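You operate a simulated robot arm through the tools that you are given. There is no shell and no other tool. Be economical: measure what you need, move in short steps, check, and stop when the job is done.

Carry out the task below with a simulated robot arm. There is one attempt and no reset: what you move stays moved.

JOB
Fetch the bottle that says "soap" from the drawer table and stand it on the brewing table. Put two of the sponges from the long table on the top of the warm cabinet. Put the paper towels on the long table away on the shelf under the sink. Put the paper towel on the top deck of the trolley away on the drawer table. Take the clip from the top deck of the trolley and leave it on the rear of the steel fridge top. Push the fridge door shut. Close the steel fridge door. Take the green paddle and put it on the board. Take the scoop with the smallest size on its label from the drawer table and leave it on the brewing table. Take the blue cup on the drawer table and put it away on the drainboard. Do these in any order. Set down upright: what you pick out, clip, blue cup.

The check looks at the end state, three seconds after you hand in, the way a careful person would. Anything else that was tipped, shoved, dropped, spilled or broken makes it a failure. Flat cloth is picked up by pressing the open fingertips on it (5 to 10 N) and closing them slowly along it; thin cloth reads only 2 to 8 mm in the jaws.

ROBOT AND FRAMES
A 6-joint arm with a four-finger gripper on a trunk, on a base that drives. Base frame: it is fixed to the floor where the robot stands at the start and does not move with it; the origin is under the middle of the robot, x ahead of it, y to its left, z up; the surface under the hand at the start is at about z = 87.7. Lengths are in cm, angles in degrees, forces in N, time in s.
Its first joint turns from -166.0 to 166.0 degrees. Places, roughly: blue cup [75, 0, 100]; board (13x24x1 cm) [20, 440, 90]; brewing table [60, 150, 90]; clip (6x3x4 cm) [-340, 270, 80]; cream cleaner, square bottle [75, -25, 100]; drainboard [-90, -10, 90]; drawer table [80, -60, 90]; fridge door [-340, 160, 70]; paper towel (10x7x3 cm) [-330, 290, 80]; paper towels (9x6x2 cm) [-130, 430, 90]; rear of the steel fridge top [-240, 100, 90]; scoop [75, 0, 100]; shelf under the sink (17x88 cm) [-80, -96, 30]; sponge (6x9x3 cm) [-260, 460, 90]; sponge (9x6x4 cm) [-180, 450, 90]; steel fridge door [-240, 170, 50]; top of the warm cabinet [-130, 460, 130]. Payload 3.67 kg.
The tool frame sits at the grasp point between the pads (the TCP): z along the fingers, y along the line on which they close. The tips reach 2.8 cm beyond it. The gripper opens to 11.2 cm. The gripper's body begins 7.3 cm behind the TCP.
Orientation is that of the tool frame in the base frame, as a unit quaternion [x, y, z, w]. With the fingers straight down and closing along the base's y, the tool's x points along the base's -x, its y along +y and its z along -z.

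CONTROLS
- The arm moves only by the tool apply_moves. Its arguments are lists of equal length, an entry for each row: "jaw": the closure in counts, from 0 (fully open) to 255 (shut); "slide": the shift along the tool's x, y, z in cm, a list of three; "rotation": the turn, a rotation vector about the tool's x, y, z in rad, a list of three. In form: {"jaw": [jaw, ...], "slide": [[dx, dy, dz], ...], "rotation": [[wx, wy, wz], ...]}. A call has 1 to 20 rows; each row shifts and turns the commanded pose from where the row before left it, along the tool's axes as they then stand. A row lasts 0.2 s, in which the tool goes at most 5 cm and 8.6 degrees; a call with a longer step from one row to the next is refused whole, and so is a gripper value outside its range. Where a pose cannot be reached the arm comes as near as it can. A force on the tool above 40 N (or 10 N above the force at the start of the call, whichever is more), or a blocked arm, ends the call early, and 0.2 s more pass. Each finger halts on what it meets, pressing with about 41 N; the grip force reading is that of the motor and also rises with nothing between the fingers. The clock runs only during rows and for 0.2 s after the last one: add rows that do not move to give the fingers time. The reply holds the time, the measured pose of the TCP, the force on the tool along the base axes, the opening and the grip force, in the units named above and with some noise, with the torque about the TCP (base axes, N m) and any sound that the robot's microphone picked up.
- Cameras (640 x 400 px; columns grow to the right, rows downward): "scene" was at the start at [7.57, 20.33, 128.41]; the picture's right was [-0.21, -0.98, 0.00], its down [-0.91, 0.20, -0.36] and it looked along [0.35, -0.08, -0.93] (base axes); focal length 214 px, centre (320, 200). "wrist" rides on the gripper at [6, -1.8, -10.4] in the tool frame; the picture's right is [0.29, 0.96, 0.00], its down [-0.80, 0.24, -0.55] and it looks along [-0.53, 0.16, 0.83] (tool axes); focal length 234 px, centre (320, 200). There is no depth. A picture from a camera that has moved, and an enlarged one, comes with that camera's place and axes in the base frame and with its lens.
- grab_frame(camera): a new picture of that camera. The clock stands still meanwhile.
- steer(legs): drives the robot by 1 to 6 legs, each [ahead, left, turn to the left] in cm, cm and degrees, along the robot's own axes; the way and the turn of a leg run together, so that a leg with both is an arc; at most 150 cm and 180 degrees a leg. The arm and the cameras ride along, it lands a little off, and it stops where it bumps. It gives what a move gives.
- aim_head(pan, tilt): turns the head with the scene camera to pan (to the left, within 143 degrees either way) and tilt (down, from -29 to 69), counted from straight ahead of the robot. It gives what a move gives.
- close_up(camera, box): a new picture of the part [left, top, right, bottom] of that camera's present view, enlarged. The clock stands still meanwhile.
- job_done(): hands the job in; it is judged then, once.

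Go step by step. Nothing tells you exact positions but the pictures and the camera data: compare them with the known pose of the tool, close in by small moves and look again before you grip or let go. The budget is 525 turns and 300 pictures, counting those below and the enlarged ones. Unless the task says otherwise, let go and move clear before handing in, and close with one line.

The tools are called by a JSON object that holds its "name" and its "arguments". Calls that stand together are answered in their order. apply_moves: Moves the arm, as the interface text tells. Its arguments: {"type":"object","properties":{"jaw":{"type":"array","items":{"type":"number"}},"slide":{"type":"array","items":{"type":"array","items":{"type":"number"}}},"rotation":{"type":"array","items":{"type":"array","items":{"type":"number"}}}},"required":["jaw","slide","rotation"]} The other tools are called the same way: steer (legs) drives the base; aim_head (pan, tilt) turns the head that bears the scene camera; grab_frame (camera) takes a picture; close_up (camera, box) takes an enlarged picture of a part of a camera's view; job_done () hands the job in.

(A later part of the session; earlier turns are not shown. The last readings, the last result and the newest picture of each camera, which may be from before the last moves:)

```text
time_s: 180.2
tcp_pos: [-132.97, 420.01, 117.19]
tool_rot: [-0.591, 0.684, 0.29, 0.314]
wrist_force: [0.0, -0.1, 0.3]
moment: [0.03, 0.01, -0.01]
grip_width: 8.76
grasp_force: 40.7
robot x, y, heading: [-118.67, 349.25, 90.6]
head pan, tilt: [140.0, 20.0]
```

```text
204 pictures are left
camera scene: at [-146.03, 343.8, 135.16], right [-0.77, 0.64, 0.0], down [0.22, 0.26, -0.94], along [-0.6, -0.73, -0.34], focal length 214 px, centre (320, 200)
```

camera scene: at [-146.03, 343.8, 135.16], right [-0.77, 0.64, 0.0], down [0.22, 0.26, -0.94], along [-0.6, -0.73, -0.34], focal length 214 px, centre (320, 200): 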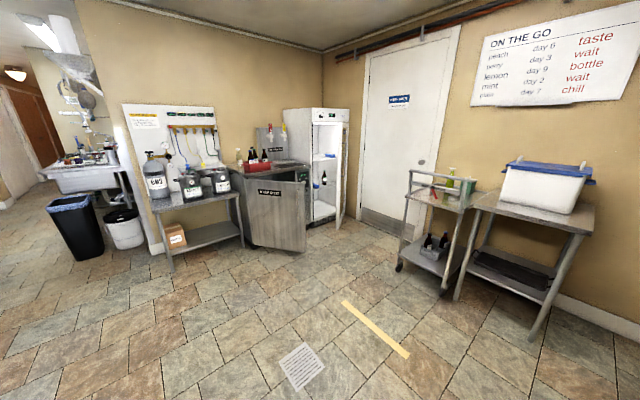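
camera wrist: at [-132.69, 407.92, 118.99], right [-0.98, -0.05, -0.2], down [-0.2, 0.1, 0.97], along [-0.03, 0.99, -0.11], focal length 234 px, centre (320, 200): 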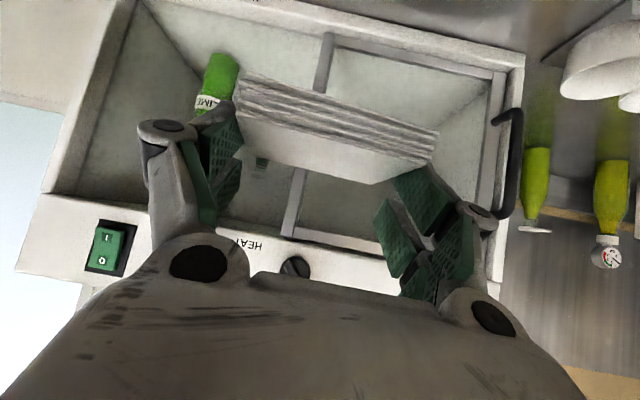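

The stack is held firmly, and I now see the steel fridge, the white fridge and the trolley. I'll drive toward the sink: back off, turn to face -x, and shift over.

{"name": "apply_moves", "arguments": {"jaw": [255, 255, 255, 255], "slide": [[2.5, 0, -3.5], [2.5, 0, -3.5], [2.5, 0, -3.5], [0, 0, 0]], "rotation": [[0, 0, 0], [0, 0, 0], [0, 0, 0], [0, 0, 0]]}}

{"name": "steer", "arguments": {"legs": [[-135, 0, 0], [0, 0, 90], [-105, 0, 0]]}}

{"name": "aim_head", "arguments": {"pan": 70, "tilt": 30}}

{"name": "grab_frame", "arguments": {"camera": "scene"}}

```text
time_s: 181.2
tcp_pos: [-134.58, 407.08, 117.88]
tool_rot: [-0.59, 0.685, 0.29, 0.314]
wrist_force: [0.3, -0.2, 0.6]
moment: [0.03, -0.03, 0.02]
grip_width: 8.75
grasp_force: 40.9
robot x, y, heading: [-118.83, 349.53, 90.6]
head pan, tilt: [140.0, 20.0]
```

```text
time_s: 196.6
tcp_pos: [-70.77, 202.53, 117.96]
tool_rot: [0.902, -0.059, -0.428, -0.014]
wrist_force: [-0.2, -0.1, 0.2]
moment: [-0.03, 0.02, 0.02]
grip_width: 8.73
grasp_force: 41.1
robot x, y, heading: [-12.8, 219.15, -178.7]
head pan, tilt: [140.0, 20.0]
```

```text
time_s: 198.0
tcp_pos: [-70.74, 202.52, 117.87]
tool_rot: [0.902, -0.059, -0.428, -0.014]
wrist_force: [0.1, -0.7, 0.3]
moment: [0.01, -0.01, 0.03]
grip_width: 8.73
grasp_force: 40.9
robot x, y, heading: [-13.1, 219.18, -178.8]
head pan, tilt: [70.0, 30.0]
```

```text
203 pictures are left
camera scene: at [-17.27, 189.24, 133.56], right [-0.95, 0.32, 0.0], down [0.16, 0.47, -0.87], along [-0.28, -0.82, -0.5], focal length 214 px, centre (320, 200)
```

scene: 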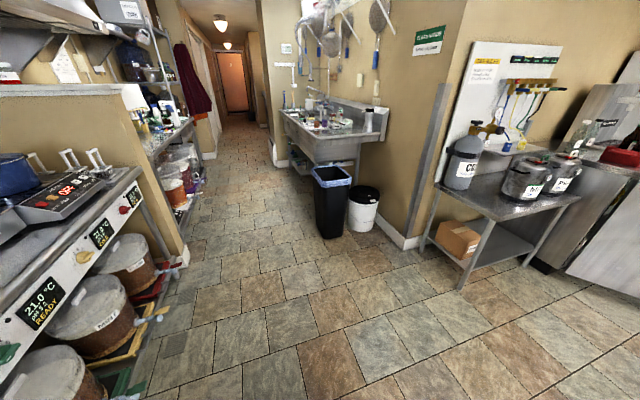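

The way is clear. I'll drive left (toward -y) along the aisle to the sink.

{"name": "steer", "arguments": {"legs": [[0, 140, -1.2], [0, 140, 0]]}}

{"name": "aim_head", "arguments": {"pan": 15, "tilt": 50}}

{"name": "grab_frame", "arguments": {"camera": "scene"}}

```text
time_s: 208.9
tcp_pos: [-61.91, -23.3, 117.99]
tool_rot: [0.902, -0.057, -0.427, -0.012]
wrist_force: [0.0, -0.4, 0.1]
moment: [-0.02, -0.01, 0.01]
grip_width: 8.76
grasp_force: 40.8
robot x, y, heading: [-4.21, -6.25, -178.4]
head pan, tilt: [70.0, 30.0]
stopped in leg 2: the robot was blocked; the commanded pose is now the measured one
```

```text
time_s: 210.2
tcp_pos: [-62.0, -23.2, 117.96]
tool_rot: [0.902, -0.058, -0.427, -0.012]
wrist_force: [0.1, -0.4, 0.2]
moment: [-0.02, 0.0, 0.0]
grip_width: 8.77
grasp_force: 41.4
robot x, y, heading: [-4.32, -6.16, -178.5]
head pan, tilt: [15.0, 50.0]
```

```text
202 pictures are left
camera scene: at [-12.91, -30.03, 130.6], right [-0.29, 0.96, 0.0], down [0.73, 0.22, -0.64], along [-0.62, -0.18, -0.77], focal length 214 px, centre (320, 200)
```

scene: 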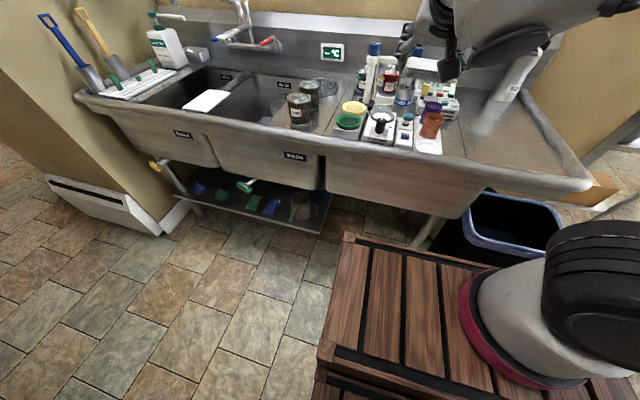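

The robot bumped, probably its rear against the drawer table side, since it drifted to x=-4. I'll move 5 cm ahead, straighten, and check what is behind.

{"name": "steer", "arguments": {"legs": [[5, -2, -1.6]]}}

{"name": "aim_head", "arguments": {"pan": 130, "tilt": 55}}

{"name": "grab_frame", "arguments": {"camera": "scene"}}

```text
time_s: 211.1
tcp_pos: [-67.45, -19.61, 117.88]
tool_rot: [0.901, -0.07, -0.427, -0.018]
wrist_force: [-0.4, 0.7, 0.4]
moment: [-0.01, 0.0, -0.04]
grip_width: 8.76
grasp_force: 41.1
robot x, y, heading: [-9.34, -4.4, 180.0]
head pan, tilt: [15.0, 50.0]
```

```text
time_s: 213.1
tcp_pos: [-67.23, -19.68, 117.95]
tool_rot: [0.901, -0.069, -0.427, -0.019]
wrist_force: [-0.1, -0.6, -0.1]
moment: [0.03, -0.03, 0.0]
grip_width: 8.79
grasp_force: 40.4
robot x, y, heading: [-8.96, -4.54, 180.1]
head pan, tilt: [130.0, 55.0]
```

```text
201 pictures are left
camera scene: at [-6.5, -31.33, 129.95], right [-0.77, -0.64, 0.0], down [-0.53, 0.63, -0.57], along [0.37, -0.44, -0.82], focal length 214 px, centre (320, 200)
```

scene: 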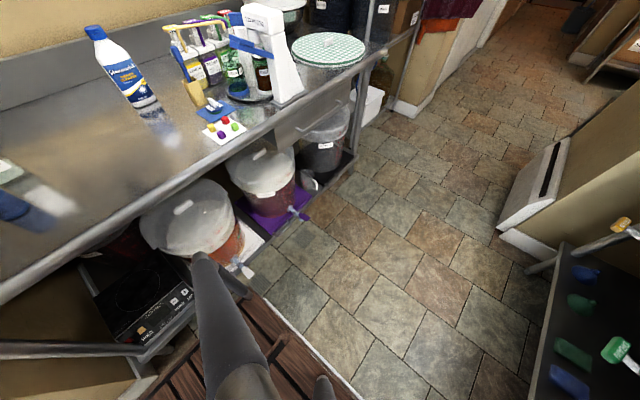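

A tap of the tubs under the drawer table was probably what was touched. With the robot at x≈-11 it should clear both sides, so I'll proceed in short legs.

{"name": "steer", "arguments": {"legs": [[2, 0, 0], [0, 45, 0]]}}

{"name": "grab_frame", "arguments": {"camera": "scene"}}

{"name": "aim_head", "arguments": {"pan": 25, "tilt": 55}}

{"name": "grab_frame", "arguments": {"camera": "scene"}}

```text
time_s: 216.2
tcp_pos: [-69.6, -64.37, 117.85]
tool_rot: [0.901, -0.073, -0.427, -0.019]
wrist_force: [-0.4, 0.1, 0.1]
moment: [0.02, -0.01, 0.01]
grip_width: 8.77
grasp_force: 40.7
robot x, y, heading: [-11.62, -49.37, 179.8]
head pan, tilt: [130.0, 55.0]
```

```text
200 pictures are left
camera scene: at [-8.81, -76.3, 129.95], right [-0.77, -0.64, 0.0], down [-0.52, 0.63, -0.57], along [0.37, -0.44, -0.82], focal length 214 px, centre (320, 200)
```

scene: 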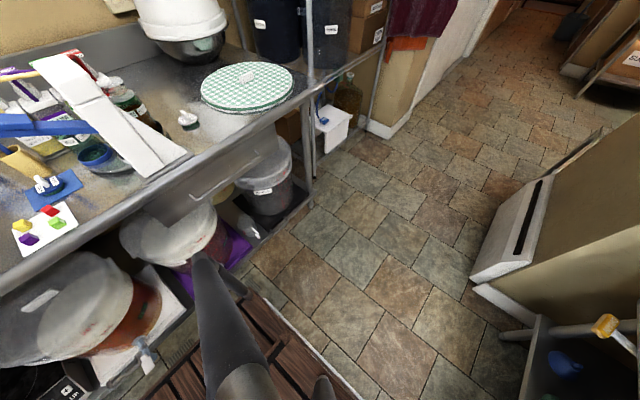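

```text
time_s: 218.0
tcp_pos: [-69.59, -64.23, 117.83]
tool_rot: [0.901, -0.073, -0.428, -0.02]
wrist_force: [0.1, -0.3, -0.4]
moment: [0.0, 0.04, 0.0]
grip_width: 8.76
grasp_force: 41.2
robot x, y, heading: [-11.5, -49.66, 179.9]
head pan, tilt: [25.0, 55.0]
```

```text
199 pictures are left
camera scene: at [-19.96, -73.75, 129.95], right [-0.42, 0.91, 0.0], down [0.74, 0.34, -0.57], along [-0.52, -0.24, -0.82], focal length 214 px, centre (320, 200)
```

scene: 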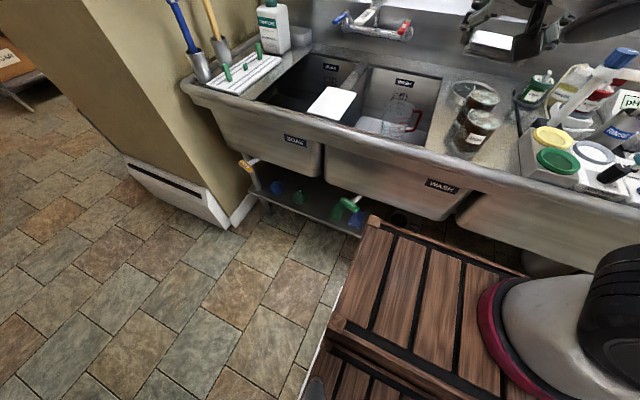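

I'm at y=-49 and can see part of the shelf under the sink. I'll zoom in to find free space.

{"name": "close_up", "arguments": {"camera": "scene", "box": [230, 140, 400, 250]}}

{"name": "grab_frame", "arguments": {"camera": "wrist"}}

```text
3.64 times, centred on (315, 195) of scene
camera zoom: at [-19.96, -73.75, 129.95], right [-0.42, 0.91, 0.0], down [0.74, 0.34, -0.57], along [-0.52, -0.24, -0.82], focal length 780 px, centre (338, 218)
```

zoom: 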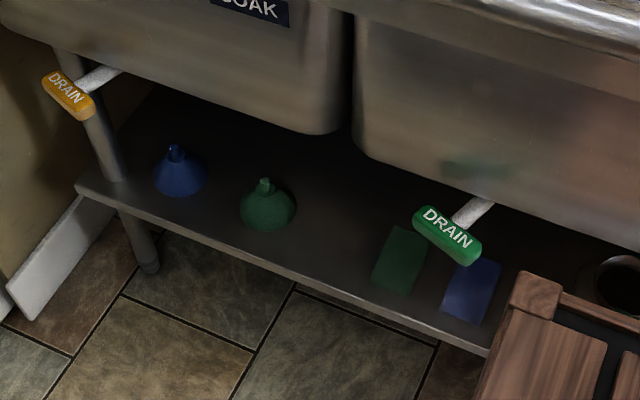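

```text
197 pictures are left
camera wrist: at [-57.66, -64.24, 119.74], right [0.04, -0.98, -0.2], down [-0.11, -0.2, 0.97], along [-0.99, -0.02, -0.11], focal length 234 px, centre (320, 200)
```

wrist: 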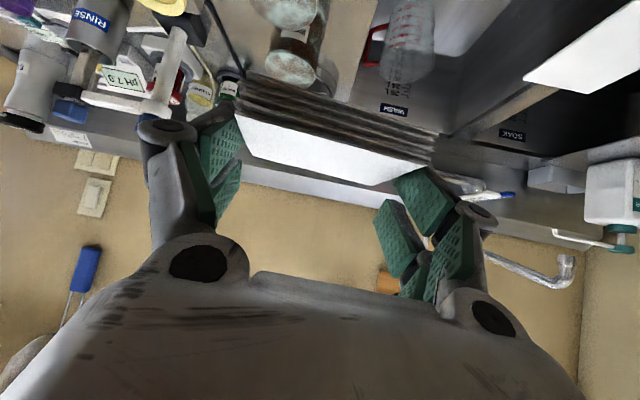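

Free shelf space lies between the green funnel and the green mat, around (-78, -102). To reach down there I must stand facing -y, with the arm coming down in open floor, so I'll go back to the open area and turn there.

{"name": "steer", "arguments": {"legs": [[0, -150, 0], [8, -10, 0], [0, 0, 90]]}}

{"name": "aim_head", "arguments": {"pan": 0, "tilt": 30}}

{"name": "grab_frame", "arguments": {"camera": "scene"}}

```text
time_s: 230.3
tcp_pos: [-2.2, 56.4, 117.78]
tool_rot: [0.695, 0.578, -0.319, 0.285]
wrist_force: [1.9, 0.3, -0.1]
moment: [0.01, -0.02, -0.03]
grip_width: 8.77
grasp_force: 40.7
robot x, y, heading: [-16.1, 114.67, -91.9]
head pan, tilt: [25.0, 55.0]
```

```text
time_s: 231.2
tcp_pos: [-2.11, 56.42, 117.93]
tool_rot: [0.694, 0.578, -0.319, 0.286]
wrist_force: [-0.6, 0.5, -0.6]
moment: [-0.01, 0.01, 0.03]
grip_width: 8.79
grasp_force: 40.7
robot x, y, heading: [-15.95, 114.78, -91.8]
head pan, tilt: [0.0, 30.0]
```

```text
196 pictures are left
camera scene: at [5.5, 103.25, 133.55], right [-1.0, 0.03, 0.0], down [0.01, 0.5, -0.87], along [-0.02, -0.87, -0.5], focal length 214 px, centre (320, 200)
```

scene: 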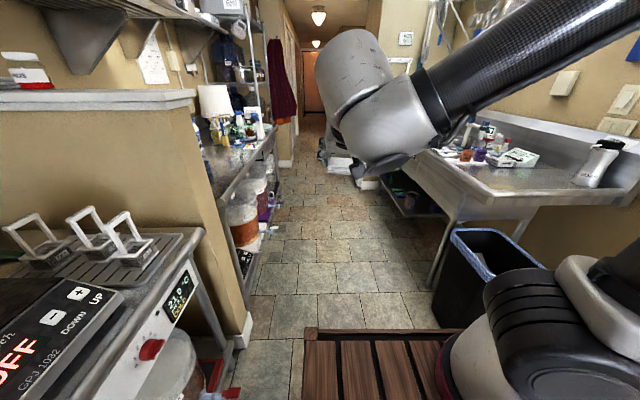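

Facing -y along the aisle now. I'll drive ahead to about (2, -31).

{"name": "steer", "arguments": {"legs": [[100, 10, 1.8], [45, 7, 0]]}}

{"name": "aim_head", "arguments": {"pan": -40, "tilt": 45}}

{"name": "grab_frame", "arguments": {"camera": "scene"}}

```text
time_s: 238.8
tcp_pos: [11.69, -91.07, 117.83]
tool_rot: [0.691, 0.583, -0.316, 0.287]
wrist_force: [-0.5, -0.3, -1.2]
moment: [-0.01, 0.0, 0.02]
grip_width: 8.79
grasp_force: 41.2
robot x, y, heading: [-3.15, -32.91, -90.7]
head pan, tilt: [0.0, 30.0]
```

```text
time_s: 239.9
tcp_pos: [11.64, -91.1, 117.81]
tool_rot: [0.691, 0.583, -0.316, 0.287]
wrist_force: [-0.2, 0.9, -1.0]
moment: [-0.01, -0.02, 0.01]
grip_width: 8.76
grasp_force: 41.3
robot x, y, heading: [-3.17, -33.08, -90.6]
head pan, tilt: [-40.0, 45.0]
```

```text
195 pictures are left
camera scene: at [13.38, -41.2, 131.3], right [-0.76, 0.65, 0.0], down [0.46, 0.54, -0.71], along [-0.46, -0.54, -0.71], focal length 214 px, centre (320, 200)
```

scene: 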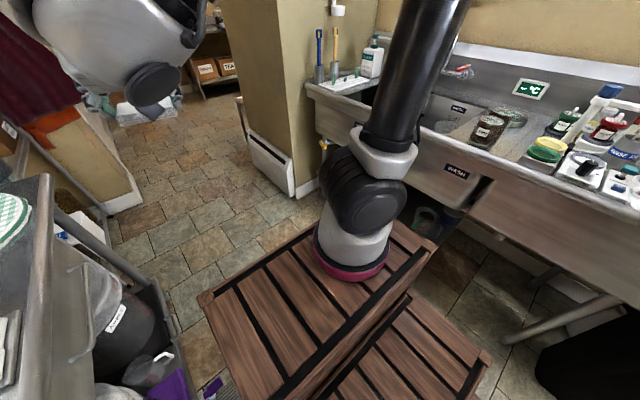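

The arm base is at about (-9.5, -57). I'll carry the stack to (-45,-105) at this height, then turn the tool to face the shelf (-x).

{"name": "apply_moves", "arguments": {"jaw": [255, 255, 255, 255, 255, 255, 255, 255, 255, 255, 255, 255, 255], "slide": [[-1.2, -4.48, 1.45], [-1.2, -4.48, 1.45], [-1.2, -4.48, 1.45], [-1.2, -4.48, 1.45], [-1.2, -4.48, 1.45], [-1.2, -4.48, 1.45], [-1.2, -4.48, 1.45], [-1.2, -4.48, 1.45], [-1.2, -4.48, 1.45], [-1.2, -4.48, 1.45], [-1.2, -4.48, 1.45], [-1.2, -4.48, 1.45], [0, 0, 0]], "rotation": [[0, 0, 0], [0, 0, 0], [0, 0, 0], [0, 0, 0], [0, 0, 0], [0, 0, 0], [0, 0, 0], [0, 0, 0], [0, 0, 0], [0, 0, 0], [0, 0, 0], [0, 0, 0], [0, 0, 0]]}}

{"name": "apply_moves", "arguments": {"jaw": [255, 255, 255, 255, 255, 255, 255, 255, 255, 255, 255], "slide": [[0, 0, 0], [0, 0, 0], [0, 0, 0], [0, 0, 0], [0, 0, 0], [0, 0, 0], [0, 0, 0], [0, 0, 0], [0, 0, 0], [0, 0, 0], [0, 0, 0]], "rotation": [[0.109, 0, 0.0905], [0.109, 0, 0.0905], [0.109, 0, 0.0905], [0.109, 0, 0.0905], [0.109, 0, 0.0905], [0.109, 0, 0.0905], [0.109, 0, 0.0905], [0.109, 0, 0.0905], [0.109, 0, 0.0905], [0.109, 0, 0.0905], [0, 0, 0]]}}

{"name": "grab_frame", "arguments": {"camera": "wrist"}}

{"name": "grab_frame", "arguments": {"camera": "scene"}}

```text
time_s: 242.7
tcp_pos: [-44.17, -106.31, 119.28]
tool_rot: [0.69, 0.583, -0.318, 0.288]
wrist_force: [0.1, -0.1, 0.4]
moment: [-0.02, -0.01, 0.0]
grip_width: 8.76
grasp_force: 40.8
out of reach, approached as far as the arm can: row 2, 3, 4
robot x, y, heading: [-2.9, -32.79, -91.0]
head pan, tilt: [-40.0, 45.0]
```

```text
time_s: 245.1
tcp_pos: [-43.95, -106.52, 119.23]
tool_rot: [0.911, -0.004, -0.413, 0.004]
wrist_force: [-0.3, -0.4, 0.2]
moment: [0.0, 0.02, 0.04]
grip_width: 8.75
grasp_force: 41.9
robot x, y, heading: [-3.19, -33.16, -91.2]
head pan, tilt: [-40.0, 45.0]
```

```text
194 pictures are left
camera wrist: at [-32.3, -104.85, 121.55], right [0.18, -0.96, -0.21], down [-0.11, -0.23, 0.97], along [-0.98, -0.16, -0.15], focal length 234 px, centre (320, 200)
```

wrist: 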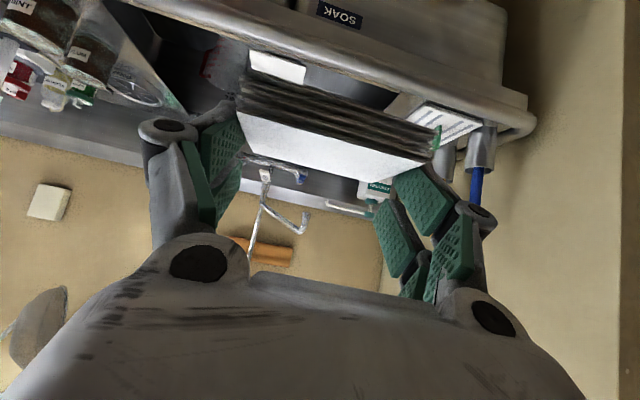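

```text
193 pictures are left
camera scene: at [13.37, -41.19, 131.29], right [-0.76, 0.65, 0.0], down [0.46, 0.53, -0.71], along [-0.46, -0.53, -0.71], focal length 214 px, centre (320, 200)
```

scene: 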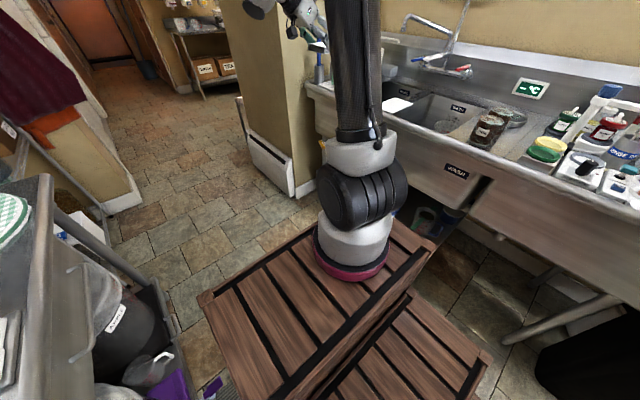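

The tool now faces the shelf. I'll lower it in the open space in front of the sink.

{"name": "apply_moves", "arguments": {"jaw": [255, 255, 255, 255, 255, 255, 255, 255, 255, 255, 255], "slide": [[3.4, -0.5, 2.98], [3.4, -0.5, 2.98], [3.4, -0.5, 2.98], [3.4, -0.5, 2.98], [3.4, -0.5, 2.98], [3.4, -0.5, 2.98], [3.4, -0.5, 2.98], [3.4, -0.5, 2.98], [3.4, -0.5, 2.98], [3.4, -0.5, 2.98], [0, 0, 0]], "rotation": [[0, 0, 0], [0, 0, 0], [0, 0, 0], [0, 0, 0], [0, 0, 0], [0, 0, 0], [0, 0, 0], [0, 0, 0], [0, 0, 0], [0, 0, 0], [0, 0, 0]]}}

{"name": "grab_frame", "arguments": {"camera": "wrist"}}

{"name": "grab_frame", "arguments": {"camera": "scene"}}

```text
time_s: 247.5
tcp_pos: [-45.18, -105.35, 76.43]
tool_rot: [0.912, -0.003, -0.411, -0.005]
wrist_force: [0.0, 0.6, -0.4]
moment: [0.04, 0.04, 0.02]
grip_width: 8.77
grasp_force: 41.1
out of reach, approached as far as the arm can: row 9, 10
robot x, y, heading: [-2.96, -32.9, -90.6]
head pan, tilt: [-40.0, 45.0]
```

```text
192 pictures are left
camera wrist: at [-33.41, -103.72, 78.82], right [0.18, -0.96, -0.22], down [-0.12, -0.25, 0.96], along [-0.98, -0.15, -0.16], focal length 234 px, centre (320, 200)
```

wrist: 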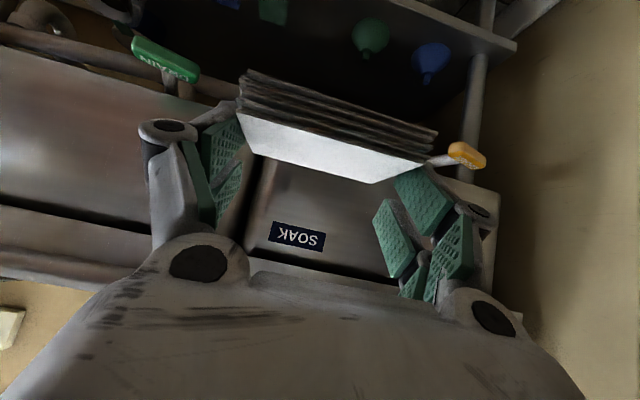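

```text
191 pictures are left
camera scene: at [13.37, -41.2, 131.29], right [-0.76, 0.65, 0.0], down [0.46, 0.53, -0.71], along [-0.46, -0.53, -0.71], focal length 214 px, centre (320, 200)
```

scene: 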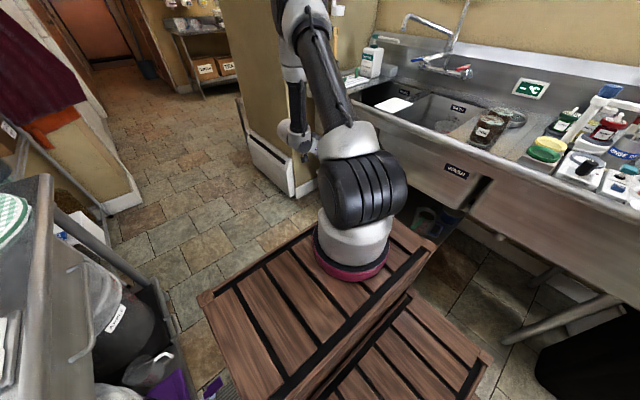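

Being close in limits the reach here; I'll continue down while moving slightly outward.

{"name": "apply_moves", "arguments": {"jaw": [255, 255, 255, 255], "slide": [[2.4, -0.33, 4.3], [2.4, -0.33, 4.3], [2.4, -0.33, 4.3], [0, 0, 0]], "rotation": [[0, 0, 0], [0, 0, 0], [0, 0, 0], [0, 0, 0]]}}

```text
time_s: 248.5
tcp_pos: [-52.39, -108.77, 64.58]
tool_rot: [0.911, -0.004, -0.412, 0.0]
wrist_force: [-0.3, -0.3, -0.2]
moment: [-0.01, -0.01, -0.01]
grip_width: 8.71
grasp_force: 40.4
out of reach, approached as far as the arm can: row 1, 2, 3
robot x, y, heading: [-3.08, -32.56, -90.9]
head pan, tilt: [-40.0, 45.0]
```

The arm needs more distance, so I'll back the base up 8 cm and continue.

{"name": "steer", "arguments": {"legs": [[-8, 0, 0]]}}

{"name": "apply_moves", "arguments": {"jaw": [255, 255, 255, 255, 255], "slide": [[3, 0.3, 2.63], [3, 0.3, 2.63], [3, 0.3, 2.63], [3, 0.2, 2.63], [0, 0, 0]], "rotation": [[0, 0, 0], [0, 0, 0], [0, 0, 0], [0, 0, 0], [0, 0, 0]]}}

{"name": "grab_frame", "arguments": {"camera": "wrist"}}

{"name": "grab_frame", "arguments": {"camera": "scene"}}

```text
time_s: 249.6
tcp_pos: [-52.28, -100.85, 64.8]
tool_rot: [0.911, -0.003, -0.413, 0.0]
wrist_force: [0.4, -0.3, 0.1]
moment: [0.04, -0.01, 0.01]
grip_width: 8.73
grasp_force: 40.7
robot x, y, heading: [-2.65, -24.49, -91.0]
head pan, tilt: [-40.0, 45.0]
```

```text
time_s: 250.8
tcp_pos: [-52.53, -102.33, 48.8]
tool_rot: [0.911, -0.003, -0.412, 0.0]
wrist_force: [0.0, -0.1, 0.0]
moment: [0.02, 0.02, -0.02]
grip_width: 8.71
grasp_force: 40.8
out of reach, approached as far as the arm can: row 2
robot x, y, heading: [-2.98, -24.51, -90.8]
head pan, tilt: [-40.0, 45.0]
```

```text
190 pictures are left
camera wrist: at [-40.88, -100.59, 51.23], right [0.18, -0.96, -0.21], down [-0.11, -0.24, 0.97], along [-0.98, -0.15, -0.15], focal length 234 px, centre (320, 200)
```

wrist: 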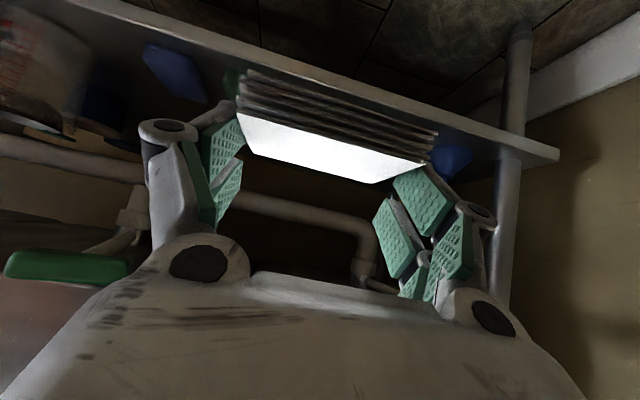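

```text
189 pictures are left
camera scene: at [13.48, -33.2, 131.29], right [-0.76, 0.65, 0.0], down [0.46, 0.53, -0.71], along [-0.46, -0.53, -0.71], focal length 214 px, centre (320, 200)
```

scene: 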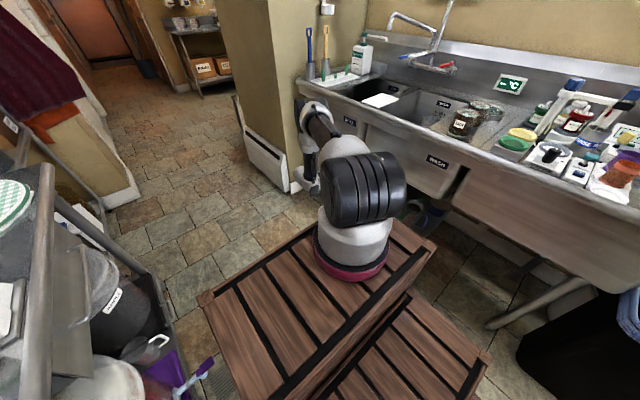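

The shelf's front edge is at x≈-71.5, z≈29–30, and the gap is centred at y≈-101.5. I'll move in under the sink above the shelf.

{"name": "apply_moves", "arguments": {"jaw": [255, 255, 255, 255, 255, 255, 255], "slide": [[-1.92, -0.12, 3.97], [-1.92, -0.12, 3.97], [-1.92, -0.12, 3.97], [-1.92, -0.12, 3.97], [-1.92, -0.12, 3.97], [-1.92, -0.12, 3.97], [0, 0, 0]], "rotation": [[0, 0, 0], [0, 0, 0], [0, 0, 0], [0, 0, 0], [0, 0, 0], [0, 0, 0], [0, 0, 0]]}}

{"name": "grab_frame", "arguments": {"camera": "wrist"}}

```text
time_s: 252.4
tcp_pos: [-75.49, -100.28, 44.27]
tool_rot: [0.911, -0.002, -0.412, 0.001]
wrist_force: [0.0, -0.3, -0.1]
moment: [0.0, 0.03, 0.01]
grip_width: 8.75
grasp_force: 41.1
out of reach, approached as far as the arm can: row 5, 6
robot x, y, heading: [-2.74, -24.73, -91.1]
head pan, tilt: [-40.0, 45.0]
```

```text
188 pictures are left
camera wrist: at [-63.78, -98.63, 46.66], right [0.18, -0.96, -0.21], down [-0.11, -0.24, 0.96], along [-0.98, -0.15, -0.15], focal length 234 px, centre (320, 200)
```

wrist: 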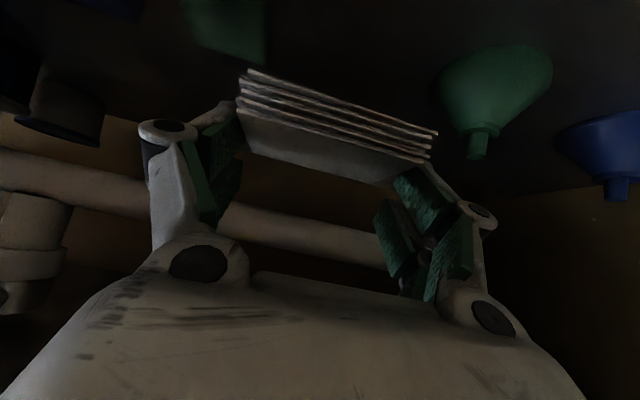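

The arm is near its far limit, so I'll shift the base 4 cm right and 2 cm ahead, then lower.

{"name": "steer", "arguments": {"legs": [[2, -4, 0]]}}

{"name": "apply_moves", "arguments": {"jaw": [255, 255, 255, 255], "slide": [[2.0, 0, 0.5], [1.7, 0, 1], [0.75, 0, 0.66], [0, 0, 0]], "rotation": [[0, 0, 0], [0, 0, 0], [0, 0, 0], [0, 0, 0]]}}

{"name": "grab_frame", "arguments": {"camera": "wrist"}}

```text
time_s: 253.3
tcp_pos: [-79.66, -102.18, 44.45]
tool_rot: [0.911, -0.003, -0.412, 0.0]
wrist_force: [0.5, -0.5, -0.4]
moment: [-0.01, 0.01, 0.04]
grip_width: 8.71
grasp_force: 41.2
robot x, y, heading: [-6.81, -26.63, -90.7]
head pan, tilt: [-40.0, 45.0]
```

```text
time_s: 254.3
tcp_pos: [-77.75, -101.35, 41.65]
tool_rot: [0.911, -0.003, -0.413, 0.001]
wrist_force: [0.0, 0.6, -0.6]
moment: [-0.04, 0.02, 0.02]
grip_width: 8.74
grasp_force: 40.4
out of reach, approached as far as the arm can: row 1, 2, 3
robot x, y, heading: [-6.65, -26.72, -91.0]
head pan, tilt: [-40.0, 45.0]
```

```text
187 pictures are left
camera wrist: at [-66.03, -99.72, 43.88], right [0.19, -0.96, -0.21], down [-0.11, -0.24, 0.97], along [-0.98, -0.15, -0.15], focal length 234 px, centre (320, 200)
```

wrist: 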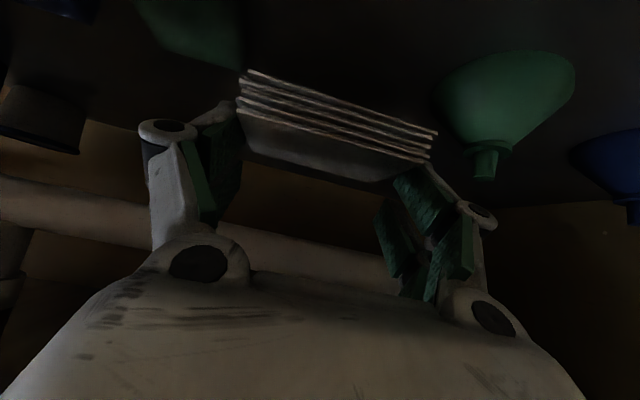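

The arm still can't get low enough, so I'll withdraw from the shelf, bring the base closer, and re-enter.

{"name": "apply_moves", "arguments": {"jaw": [255, 255, 255, 255, 255, 255], "slide": [[2.6, 0, -3.0], [2.6, 0, -3.0], [2.6, 0, -3.0], [2.6, 0, -3.0], [2.6, 0, -3.0], [0, 0, 0]], "rotation": [[0, 0, 0], [0, 0, 0], [0, 0, 0], [0, 0, 0], [0, 0, 0], [0, 0, 0]]}}

{"name": "steer", "arguments": {"legs": [[9, -3, 1]]}}

```text
time_s: 255.7
tcp_pos: [-57.71, -101.79, 41.79]
tool_rot: [0.911, -0.004, -0.411, -0.004]
wrist_force: [0.9, -0.2, -0.2]
moment: [0.0, -0.04, -0.05]
grip_width: 8.71
grasp_force: 41.1
out of reach, approached as far as the arm can: row 5
robot x, y, heading: [-6.6, -26.57, -91.1]
head pan, tilt: [-40.0, 45.0]
```

```text
time_s: 256.8
tcp_pos: [-59.53, -111.94, 41.82]
tool_rot: [0.911, 0.005, -0.412, -0.001]
wrist_force: [0.8, 1.0, 0.4]
moment: [-0.01, 0.02, -0.03]
grip_width: 8.74
grasp_force: 41.3
robot x, y, heading: [-9.74, -35.8, -90.1]
head pan, tilt: [-40.0, 45.0]
```

{"name": "apply_moves", "arguments": {"jaw": [255, 255, 255, 255, 255], "slide": [[-0.8, -3.4, 2.2], [-1.7, -2.9, 3], [-1.7, -2.4, 3.1], [-1.8, -1.3, 3.1], [0, 0, 0]], "rotation": [[0, 0, 0], [0, 0, 0], [0, 0, 0], [0, 0, 0], [0, 0, 0]]}}

{"name": "grab_frame", "arguments": {"camera": "wrist"}}

{"name": "grab_frame", "arguments": {"camera": "scene"}}

```text
time_s: 258.0
tcp_pos: [-72.93, -103.33, 38.61]
tool_rot: [0.912, 0.005, -0.411, -0.001]
wrist_force: [-0.8, -0.3, 0.5]
moment: [-0.03, -0.02, 0.02]
grip_width: 8.75
grasp_force: 40.7
out of reach, approached as far as the arm can: row 1, 2
robot x, y, heading: [-9.87, -36.17, -90.0]
head pan, tilt: [-40.0, 45.0]
```

```text
186 pictures are left
camera wrist: at [-61.32, -101.45, 40.96], right [0.2, -0.95, -0.22], down [-0.11, -0.25, 0.96], along [-0.97, -0.17, -0.15], focal length 234 px, centre (320, 200)
```

wrist: 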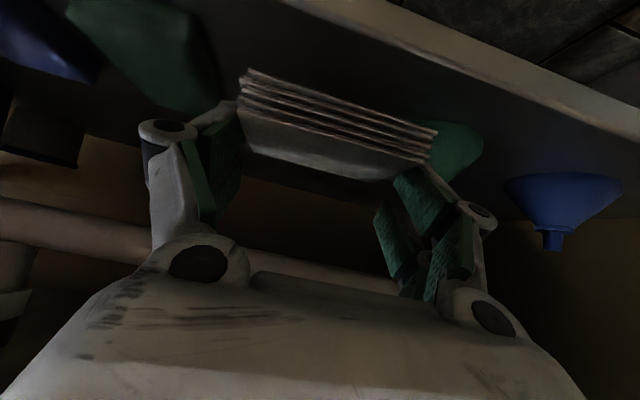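

```text
185 pictures are left
camera scene: at [6.49, -44.1, 131.3], right [-0.77, 0.64, 0.0], down [0.45, 0.54, -0.71], along [-0.45, -0.54, -0.71], focal length 214 px, centre (320, 200)
```

scene: 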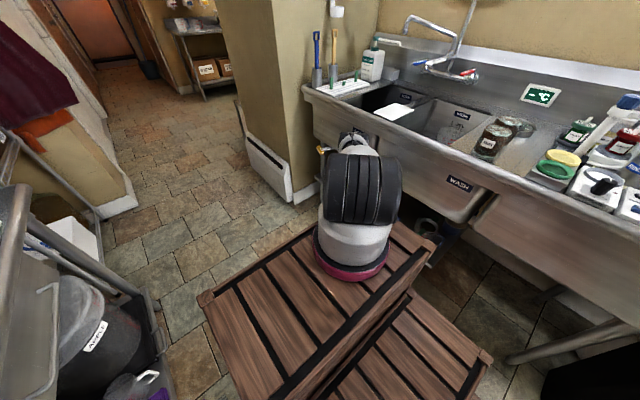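

{"name": "apply_moves", "arguments": {"jaw": [255, 255, 255, 255], "slide": [[0, -1.9, 0], [-1.1, 0, 2.4], [-1.1, 0, 2.4], [0, 0, 0]], "rotation": [[0, 0, 0], [0, 0, 0], [0, 0, 0], [0, 0, 0]]}}

{"name": "grab_frame", "arguments": {"camera": "wrist"}}

```text
time_s: 259.0
tcp_pos: [-78.19, -101.57, 36.85]
tool_rot: [0.911, 0.005, -0.412, 0.0]
wrist_force: [0.6, -0.5, -0.5]
moment: [-0.02, 0.0, -0.01]
grip_width: 8.74
grasp_force: 40.7
robot x, y, heading: [-9.94, -36.03, -89.8]
head pan, tilt: [-40.0, 45.0]
```

```text
184 pictures are left
camera wrist: at [-66.49, -99.75, 39.16], right [0.2, -0.95, -0.22], down [-0.11, -0.25, 0.96], along [-0.97, -0.17, -0.15], focal length 234 px, centre (320, 200)
```

wrist: 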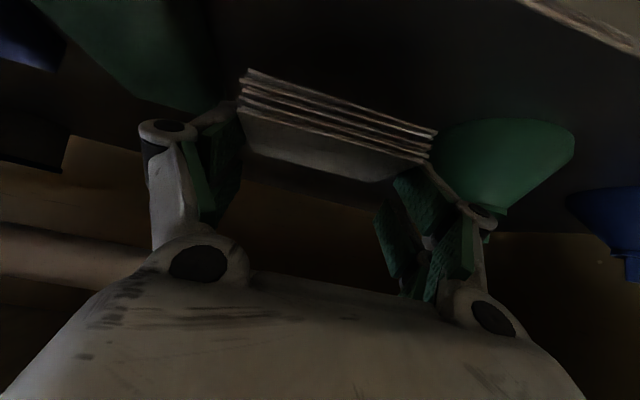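

The gap is confirmed. I'll shift 0.7 cm away from the funnel and lower to contact.

{"name": "apply_moves", "arguments": {"jaw": [255, 255, 255, 255, 255], "slide": [[0.4, -0.7, 0.3], [0.75, 0, 0.66], [0.4, 0, 0.35], [0.3, 0, 0.26], [0, 0, 0]], "rotation": [[0, 0, 0], [0, 0, 0], [0, 0, 0], [0, 0, 0], [0, 0, 0]]}}

```text
time_s: 260.2
tcp_pos: [-78.12, -100.63, 34.34]
tool_rot: [0.911, 0.005, -0.412, -0.001]
wrist_force: [-0.2, -0.4, 0.1]
moment: [0.02, 0.01, -0.04]
grip_width: 8.73
grasp_force: 40.6
robot x, y, heading: [-9.71, -35.99, -90.1]
head pan, tilt: [-40.0, 45.0]
```

{"name": "apply_moves", "arguments": {"jaw": [255, 255, 255, 255], "slide": [[0.22, 0, 0.2], [0.22, 0, 0.2], [0.22, 0, 0.2], [0, 0, 0]], "rotation": [[0, 0, 0], [0, 0, 0], [0, 0, 0], [0, 0, 0]]}}

```text
time_s: 261.2
tcp_pos: [-78.07, -100.65, 33.76]
tool_rot: [0.911, 0.004, -0.413, 0.0]
wrist_force: [-1.3, -0.5, 5.6]
moment: [-0.32, 0.21, 0.03]
grip_width: 8.74
grasp_force: 41.1
robot x, y, heading: [-9.82, -35.65, -89.8]
head pan, tilt: [-40.0, 45.0]
```

Contact. I'll open slightly and withdraw.

{"name": "apply_moves", "arguments": {"jaw": [80, 40, 30, 30, 30, 30, 30, 30, 30], "slide": [[0, 0, 0], [0, 0, 0], [0, 0, 0], [0, 0, -1], [0, 0, -3], [0, 0, -4], [1, 0, -4], [2, 0, -4], [0, 0, 0]], "rotation": [[0, 0, 0], [0, 0, 0], [0, 0, 0], [0, 0, 0], [0, 0, 0], [0, 0, 0], [0, 0, 0], [0, 0, 0], [0, 0, 0]]}}

{"name": "grab_frame", "arguments": {"camera": "wrist"}}

```text
time_s: 263.2
tcp_pos: [-67.61, -105.12, 40.02]
tool_rot: [0.912, 0.006, -0.411, -0.009]
wrist_force: [0.3, 0.1, -0.3]
moment: [-0.01, 0.02, -0.02]
grip_width: 9.87
grasp_force: 0.1
out of reach, approached as far as the arm can: row 6, 7, 8
robot x, y, heading: [-9.97, -36.17, -89.8]
head pan, tilt: [-40.0, 45.0]
```

```text
183 pictures are left
camera wrist: at [-55.9, -103.39, 42.5], right [0.2, -0.95, -0.24], down [-0.11, -0.26, 0.96], along [-0.97, -0.16, -0.16], focal length 234 px, centre (320, 200)
```

wrist: 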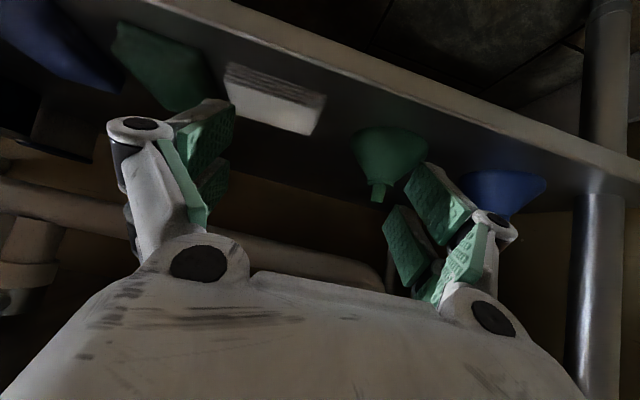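

The paper towels stand on the shelf. I'll move the base left (+x) to bring the hand out from under the sink, then raise the arm.

{"name": "steer", "arguments": {"legs": [[0, 18, 0], [-8, 0, 0]]}}

{"name": "apply_moves", "arguments": {"jaw": [30, 30, 30, 30, 30, 30, 30, 30, 30, 30, 30, 30, 30, 30, 30], "slide": [[-3.2, 0, -2.8], [-3.2, 0, -2.8], [-3.2, 0, -2.8], [-3.2, 0, -2.8], [-3.2, 0, -2.8], [-3.2, 0, -2.8], [-3.2, 0, -2.8], [-3.2, 0, -2.8], [-3.2, 0, -2.8], [-3.2, 0, -2.8], [-3.2, 0, -2.8], [-3.2, 0, -2.8], [-3.2, 0, -2.8], [-3.2, 0, -2.8], [-3.2, 0, -2.8]], "rotation": [[0, 0, 0], [0, 0, 0], [0, 0, 0], [0, 0, 0], [0, 0, 0], [0, 0, 0], [0, 0, 0], [0, 0, 0], [0, 0, 0], [0, 0, 0], [0, 0, 0], [0, 0, 0], [0, 0, 0], [0, 0, 0], [0, 0, 0]]}}

{"name": "grab_frame", "arguments": {"camera": "wrist"}}

```text
time_s: 265.4
tcp_pos: [-49.27, -97.14, 40.06]
tool_rot: [0.912, 0.007, -0.411, -0.008]
wrist_force: [-0.1, 0.5, -0.2]
moment: [-0.01, -0.01, -0.01]
grip_width: 9.88
grasp_force: 0.1
robot x, y, heading: [8.49, -28.12, -89.6]
head pan, tilt: [-40.0, 45.0]
```

```text
time_s: 268.6
tcp_pos: [-50.1, -99.31, 103.68]
tool_rot: [0.912, 0.008, -0.41, -0.008]
wrist_force: [-0.4, 0.0, -0.4]
moment: [0.04, -0.02, -0.01]
grip_width: 9.88
grasp_force: 0.0
out of reach, approached as far as the arm can: row 1, 2
robot x, y, heading: [8.34, -27.61, -90.1]
head pan, tilt: [-40.0, 45.0]
```

```text
182 pictures are left
camera wrist: at [-38.41, -97.58, 106.0], right [0.2, -0.95, -0.24], down [-0.11, -0.26, 0.96], along [-0.97, -0.16, -0.16], focal length 234 px, centre (320, 200)
```

wrist: 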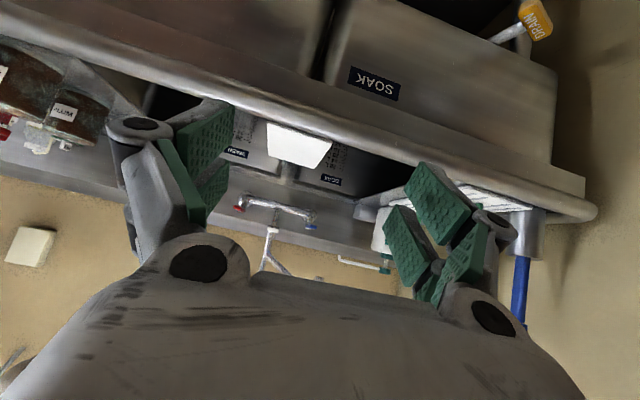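

The hand is free. I'll return the tool to pointing down and bring it in front of the robot for travel.

{"name": "apply_moves", "arguments": {"jaw": [30, 30, 30, 30, 30, 30, 30, 30, 30, 30, 30, 30, 30, 30, 30, 30, 30, 30, 30], "slide": [[0, 0, -3], [0, 0, -3], [0, 0, -3], [0, 0, -3], [0, 0, -3], [0, 0, -3], [4, 0, 0], [4, 0, 0], [4, 0, 0], [4, 0, 0], [4, 0, 0], [4, 0, 0], [4, 0, 0], [4, 0, 0], [4, 0, 0], [4, 0, 0], [0, 0, 0], [0, 0, 0], [0, 0, 0]], "rotation": [[0, 0.1425, 0], [0, 0.1425, 0], [0, 0.1425, 0], [0, 0.1425, 0], [0, 0.1425, 0], [0, 0.1425, 0], [0, 0, 0], [0, 0, 0], [0, 0, 0], [0, 0, 0], [0, 0, 0], [0, 0, 0], [0, 0, 0], [0, 0, 0], [0, 0, 0], [0, 0, 0], [0, 0, -0.145], [0, 0, -0.145], [0, 0, -0.145]]}}

{"name": "apply_moves", "arguments": {"jaw": [30, 30, 30, 30, 30, 30, 30, 30, 30], "slide": [[0, 0, 0], [0, 0, 0], [0, 0, 0], [0, 0, 0], [0, 0, 0], [0, 0, 0], [0, 0, 0], [0, 0, 0], [0, 0, 0]], "rotation": [[0, 0, -0.142], [0, 0, -0.142], [0, 0, -0.142], [0, 0, -0.142], [0, 0, -0.142], [0, 0, -0.142], [0, 0, -0.142], [0, 0, -0.142], [0, 0, 0]]}}

```text
time_s: 272.6
tcp_pos: [-1.83, -99.11, 119.54]
tool_rot: [0.975, 0.22, 0.006, -0.009]
wrist_force: [0.0, 0.6, -0.1]
moment: [0.03, -0.01, -0.03]
grip_width: 9.9
grasp_force: 0.2
robot x, y, heading: [8.3, -27.85, -90.0]
head pan, tilt: [-40.0, 45.0]
```

```text
time_s: 274.6
tcp_pos: [-1.97, -99.12, 119.56]
tool_rot: [0.704, 0.71, 0.011, -0.004]
wrist_force: [-0.1, -0.6, 0.6]
moment: [0.02, 0.0, 0.01]
grip_width: 9.9
grasp_force: 0.1
robot x, y, heading: [8.48, -27.92, -89.7]
head pan, tilt: [-40.0, 45.0]
```

I'll back up to the open area and turn around (to the right), to face +y.

{"name": "steer", "arguments": {"legs": [[-100, -12, 0], [-42, -12, 0], [0, 0, -90], [0, 0, -90]]}}

{"name": "aim_head", "arguments": {"pan": -130, "tilt": 35}}

{"name": "grab_frame", "arguments": {"camera": "scene"}}

```text
time_s: 289.6
tcp_pos: [-5.27, 182.74, 119.57]
tool_rot: [-0.701, 0.713, -0.005, -0.011]
wrist_force: [-0.6, -0.2, -0.2]
moment: [-0.04, 0.01, 0.01]
grip_width: 9.86
grasp_force: 0.1
robot x, y, heading: [-17.61, 111.77, 89.1]
head pan, tilt: [-40.0, 45.0]
```

```text
time_s: 291.3
tcp_pos: [-5.2, 182.85, 119.5]
tool_rot: [-0.701, 0.713, -0.005, -0.01]
wrist_force: [-0.1, -0.6, -0.4]
moment: [0.01, -0.01, -0.02]
grip_width: 9.88
grasp_force: 0.0
robot x, y, heading: [-17.25, 111.6, 88.9]
head pan, tilt: [-130.0, 35.0]
```

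```text
181 pictures are left
camera scene: at [-32.01, 108.35, 132.78], right [-0.66, -0.75, 0.0], down [-0.43, 0.38, -0.82], along [0.62, -0.54, -0.57], focal length 214 px, centre (320, 200)
```

scene: 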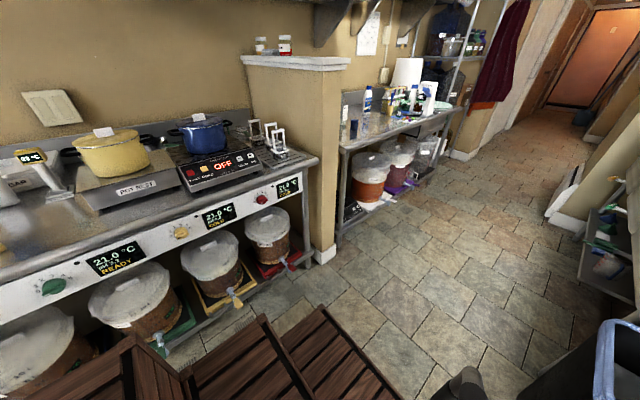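

I'll reverse along the aisle to about (-8, -48).

{"name": "steer", "arguments": {"legs": [[-100, -4, 1], [-60, -4, 0]]}}

{"name": "aim_head", "arguments": {"pan": -70, "tilt": 35}}

{"name": "grab_frame", "arguments": {"camera": "scene"}}

```text
time_s: 299.6
tcp_pos: [-0.05, 19.72, 119.59]
tool_rot: [-0.703, 0.711, -0.004, -0.009]
wrist_force: [-0.7, 0.3, -0.1]
moment: [-0.01, 0.01, -0.02]
grip_width: 9.88
grasp_force: 0.0
robot x, y, heading: [-11.67, -51.38, 89.4]
head pan, tilt: [-130.0, 35.0]
```

```text
time_s: 300.9
tcp_pos: [-0.18, 19.7, 119.52]
tool_rot: [-0.703, 0.711, -0.004, -0.011]
wrist_force: [0.3, 0.2, 0.1]
moment: [0.01, -0.03, 0.02]
grip_width: 9.88
grasp_force: 0.1
robot x, y, heading: [-11.75, -51.27, 89.0]
head pan, tilt: [-70.0, 35.0]
```

```text
180 pictures are left
camera scene: at [-24.88, -46.24, 132.78], right [0.33, -0.94, 0.0], down [-0.54, -0.19, -0.82], along [0.77, 0.27, -0.57], focal length 214 px, centre (320, 200)
```

scene: 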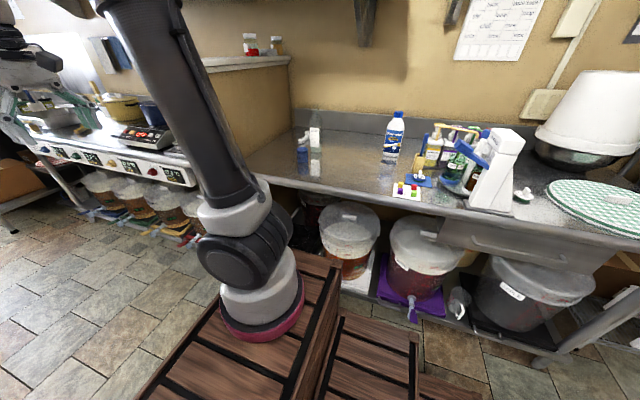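

I'll swing the arm round to the right over the drawer table.

{"name": "apply_moves", "arguments": {"jaw": [30, 30, 30, 30, 30, 30, 30, 30, 30, 30, 30, 30, 30, 30, 30], "slide": [[-0.3, -4.6, 0], [-0.3, -4.6, 0], [-0.3, -4.6, 0], [0, -4.6, 0], [0, -4.6, 0], [0, -4.6, 0], [0, -4.6, 0], [0, -4.6, 0], [0, -4.6, 0], [0, -4.6, 0], [0, -4.6, 0], [0, -4.6, 0], [0, -4.6, 0], [0, -4.6, 0], [0, 0, 0]], "rotation": [[0, 0, 0.0776], [0, 0, 0.0776], [0, 0, 0.0776], [0, 0, 0.0776], [0, 0, 0.0776], [0, 0, 0.0776], [0, 0, 0.0776], [0, 0, 0.0776], [0, 0, 0.0776], [0, 0, 0.0776], [0, 0, 0.0776], [0, 0, 0.0776], [0, 0, 0.0776], [0, 0, 0.0776], [0, 0, 0]]}}

{"name": "grab_frame", "arguments": {"camera": "wrist"}}

{"name": "grab_frame", "arguments": {"camera": "scene"}}

```text
time_s: 304.1
tcp_pos: [53.11, -9.3, 119.42]
tool_rot: [-0.234, 0.972, -0.008, -0.006]
wrist_force: [0.2, -0.4, 0.6]
moment: [0.02, 0.0, 0.01]
grip_width: 9.9
grasp_force: 0.0
robot x, y, heading: [-12.26, -51.57, 89.2]
head pan, tilt: [-70.0, 35.0]
```

```text
179 pictures are left
camera wrist: at [48.61, -13.51, 129.9], right [-0.69, 0.72, -0.01], down [0.61, 0.59, 0.54], along [0.39, 0.37, -0.84], focal length 234 px, centre (320, 200)
```

wrist: 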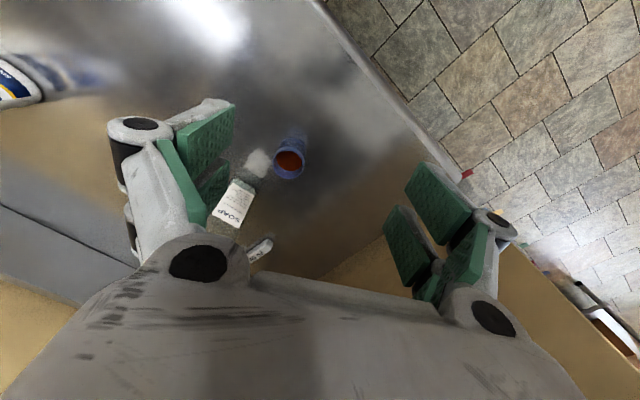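

```text
178 pictures are left
camera scene: at [-24.87, -46.23, 132.78], right [0.33, -0.94, 0.0], down [-0.54, -0.19, -0.82], along [0.77, 0.27, -0.57], focal length 214 px, centre (320, 200)
```

scene: 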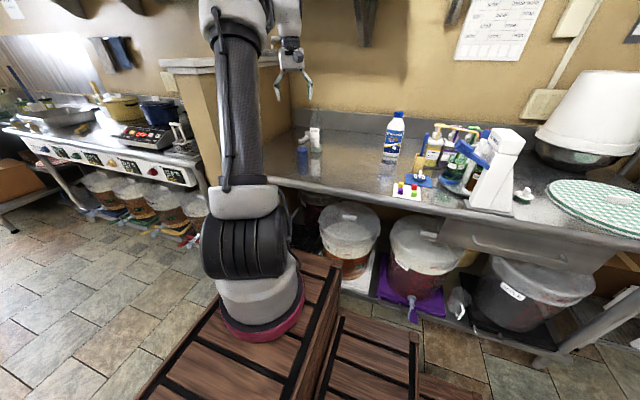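

The cup holds liquid and stands near (63.1, -6.5). I'll come above it and look again.

{"name": "apply_moves", "arguments": {"jaw": [30, 30, 30, 30, 30], "slide": [[-2.55, -0.51, 3.35], [-2.55, -0.51, 3.35], [-2.55, -0.51, 3.35], [-2.55, -0.51, 3.35], [0, 0, 0]], "rotation": [[0, 0, 0], [0, 0, 0], [0, 0, 0], [0, 0, 0], [0, 0, 0]]}}

{"name": "grab_frame", "arguments": {"camera": "wrist"}}

{"name": "close_up", "arguments": {"camera": "scene", "box": [250, 60, 400, 190]}}

```text
time_s: 305.3
tcp_pos: [62.97, -6.97, 106.22]
tool_rot: [-0.234, 0.972, -0.008, -0.007]
wrist_force: [0.7, 0.1, -0.3]
moment: [-0.02, 0.01, -0.01]
grip_width: 9.88
grasp_force: 0.0
robot x, y, heading: [-11.59, -51.37, 89.2]
head pan, tilt: [-70.0, 35.0]
```

```text
177 pictures are left
camera wrist: at [58.49, -11.1, 116.67], right [-0.69, 0.72, -0.01], down [0.61, 0.59, 0.54], along [0.39, 0.37, -0.84], focal length 234 px, centre (320, 200)
```

wrist: 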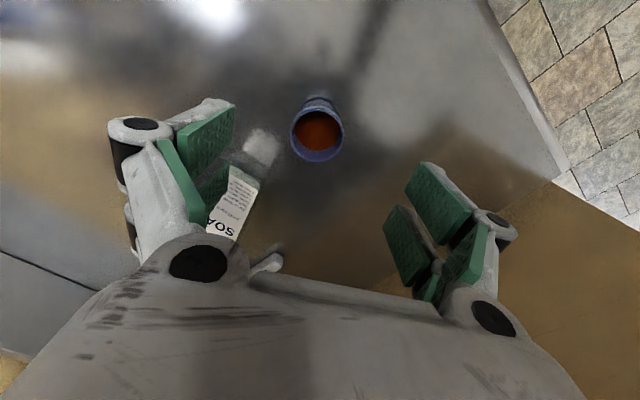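

```text
3.08 times, centred on (325, 125) of scene
camera zoom: at [-24.87, -46.24, 132.78], right [0.33, -0.94, 0.0], down [-0.54, -0.19, -0.82], along [0.77, 0.27, -0.57], focal length 660 px, centre (305, 431)
```

zoom: 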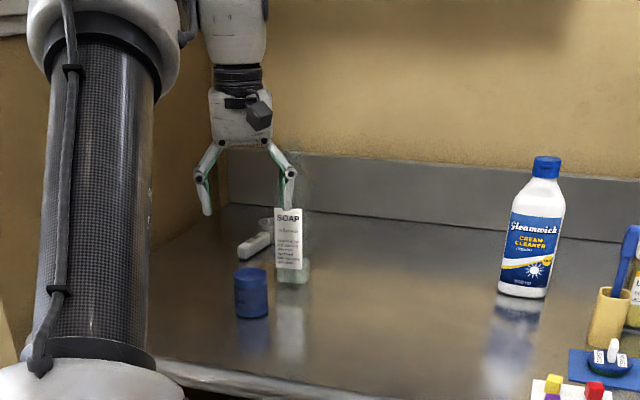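

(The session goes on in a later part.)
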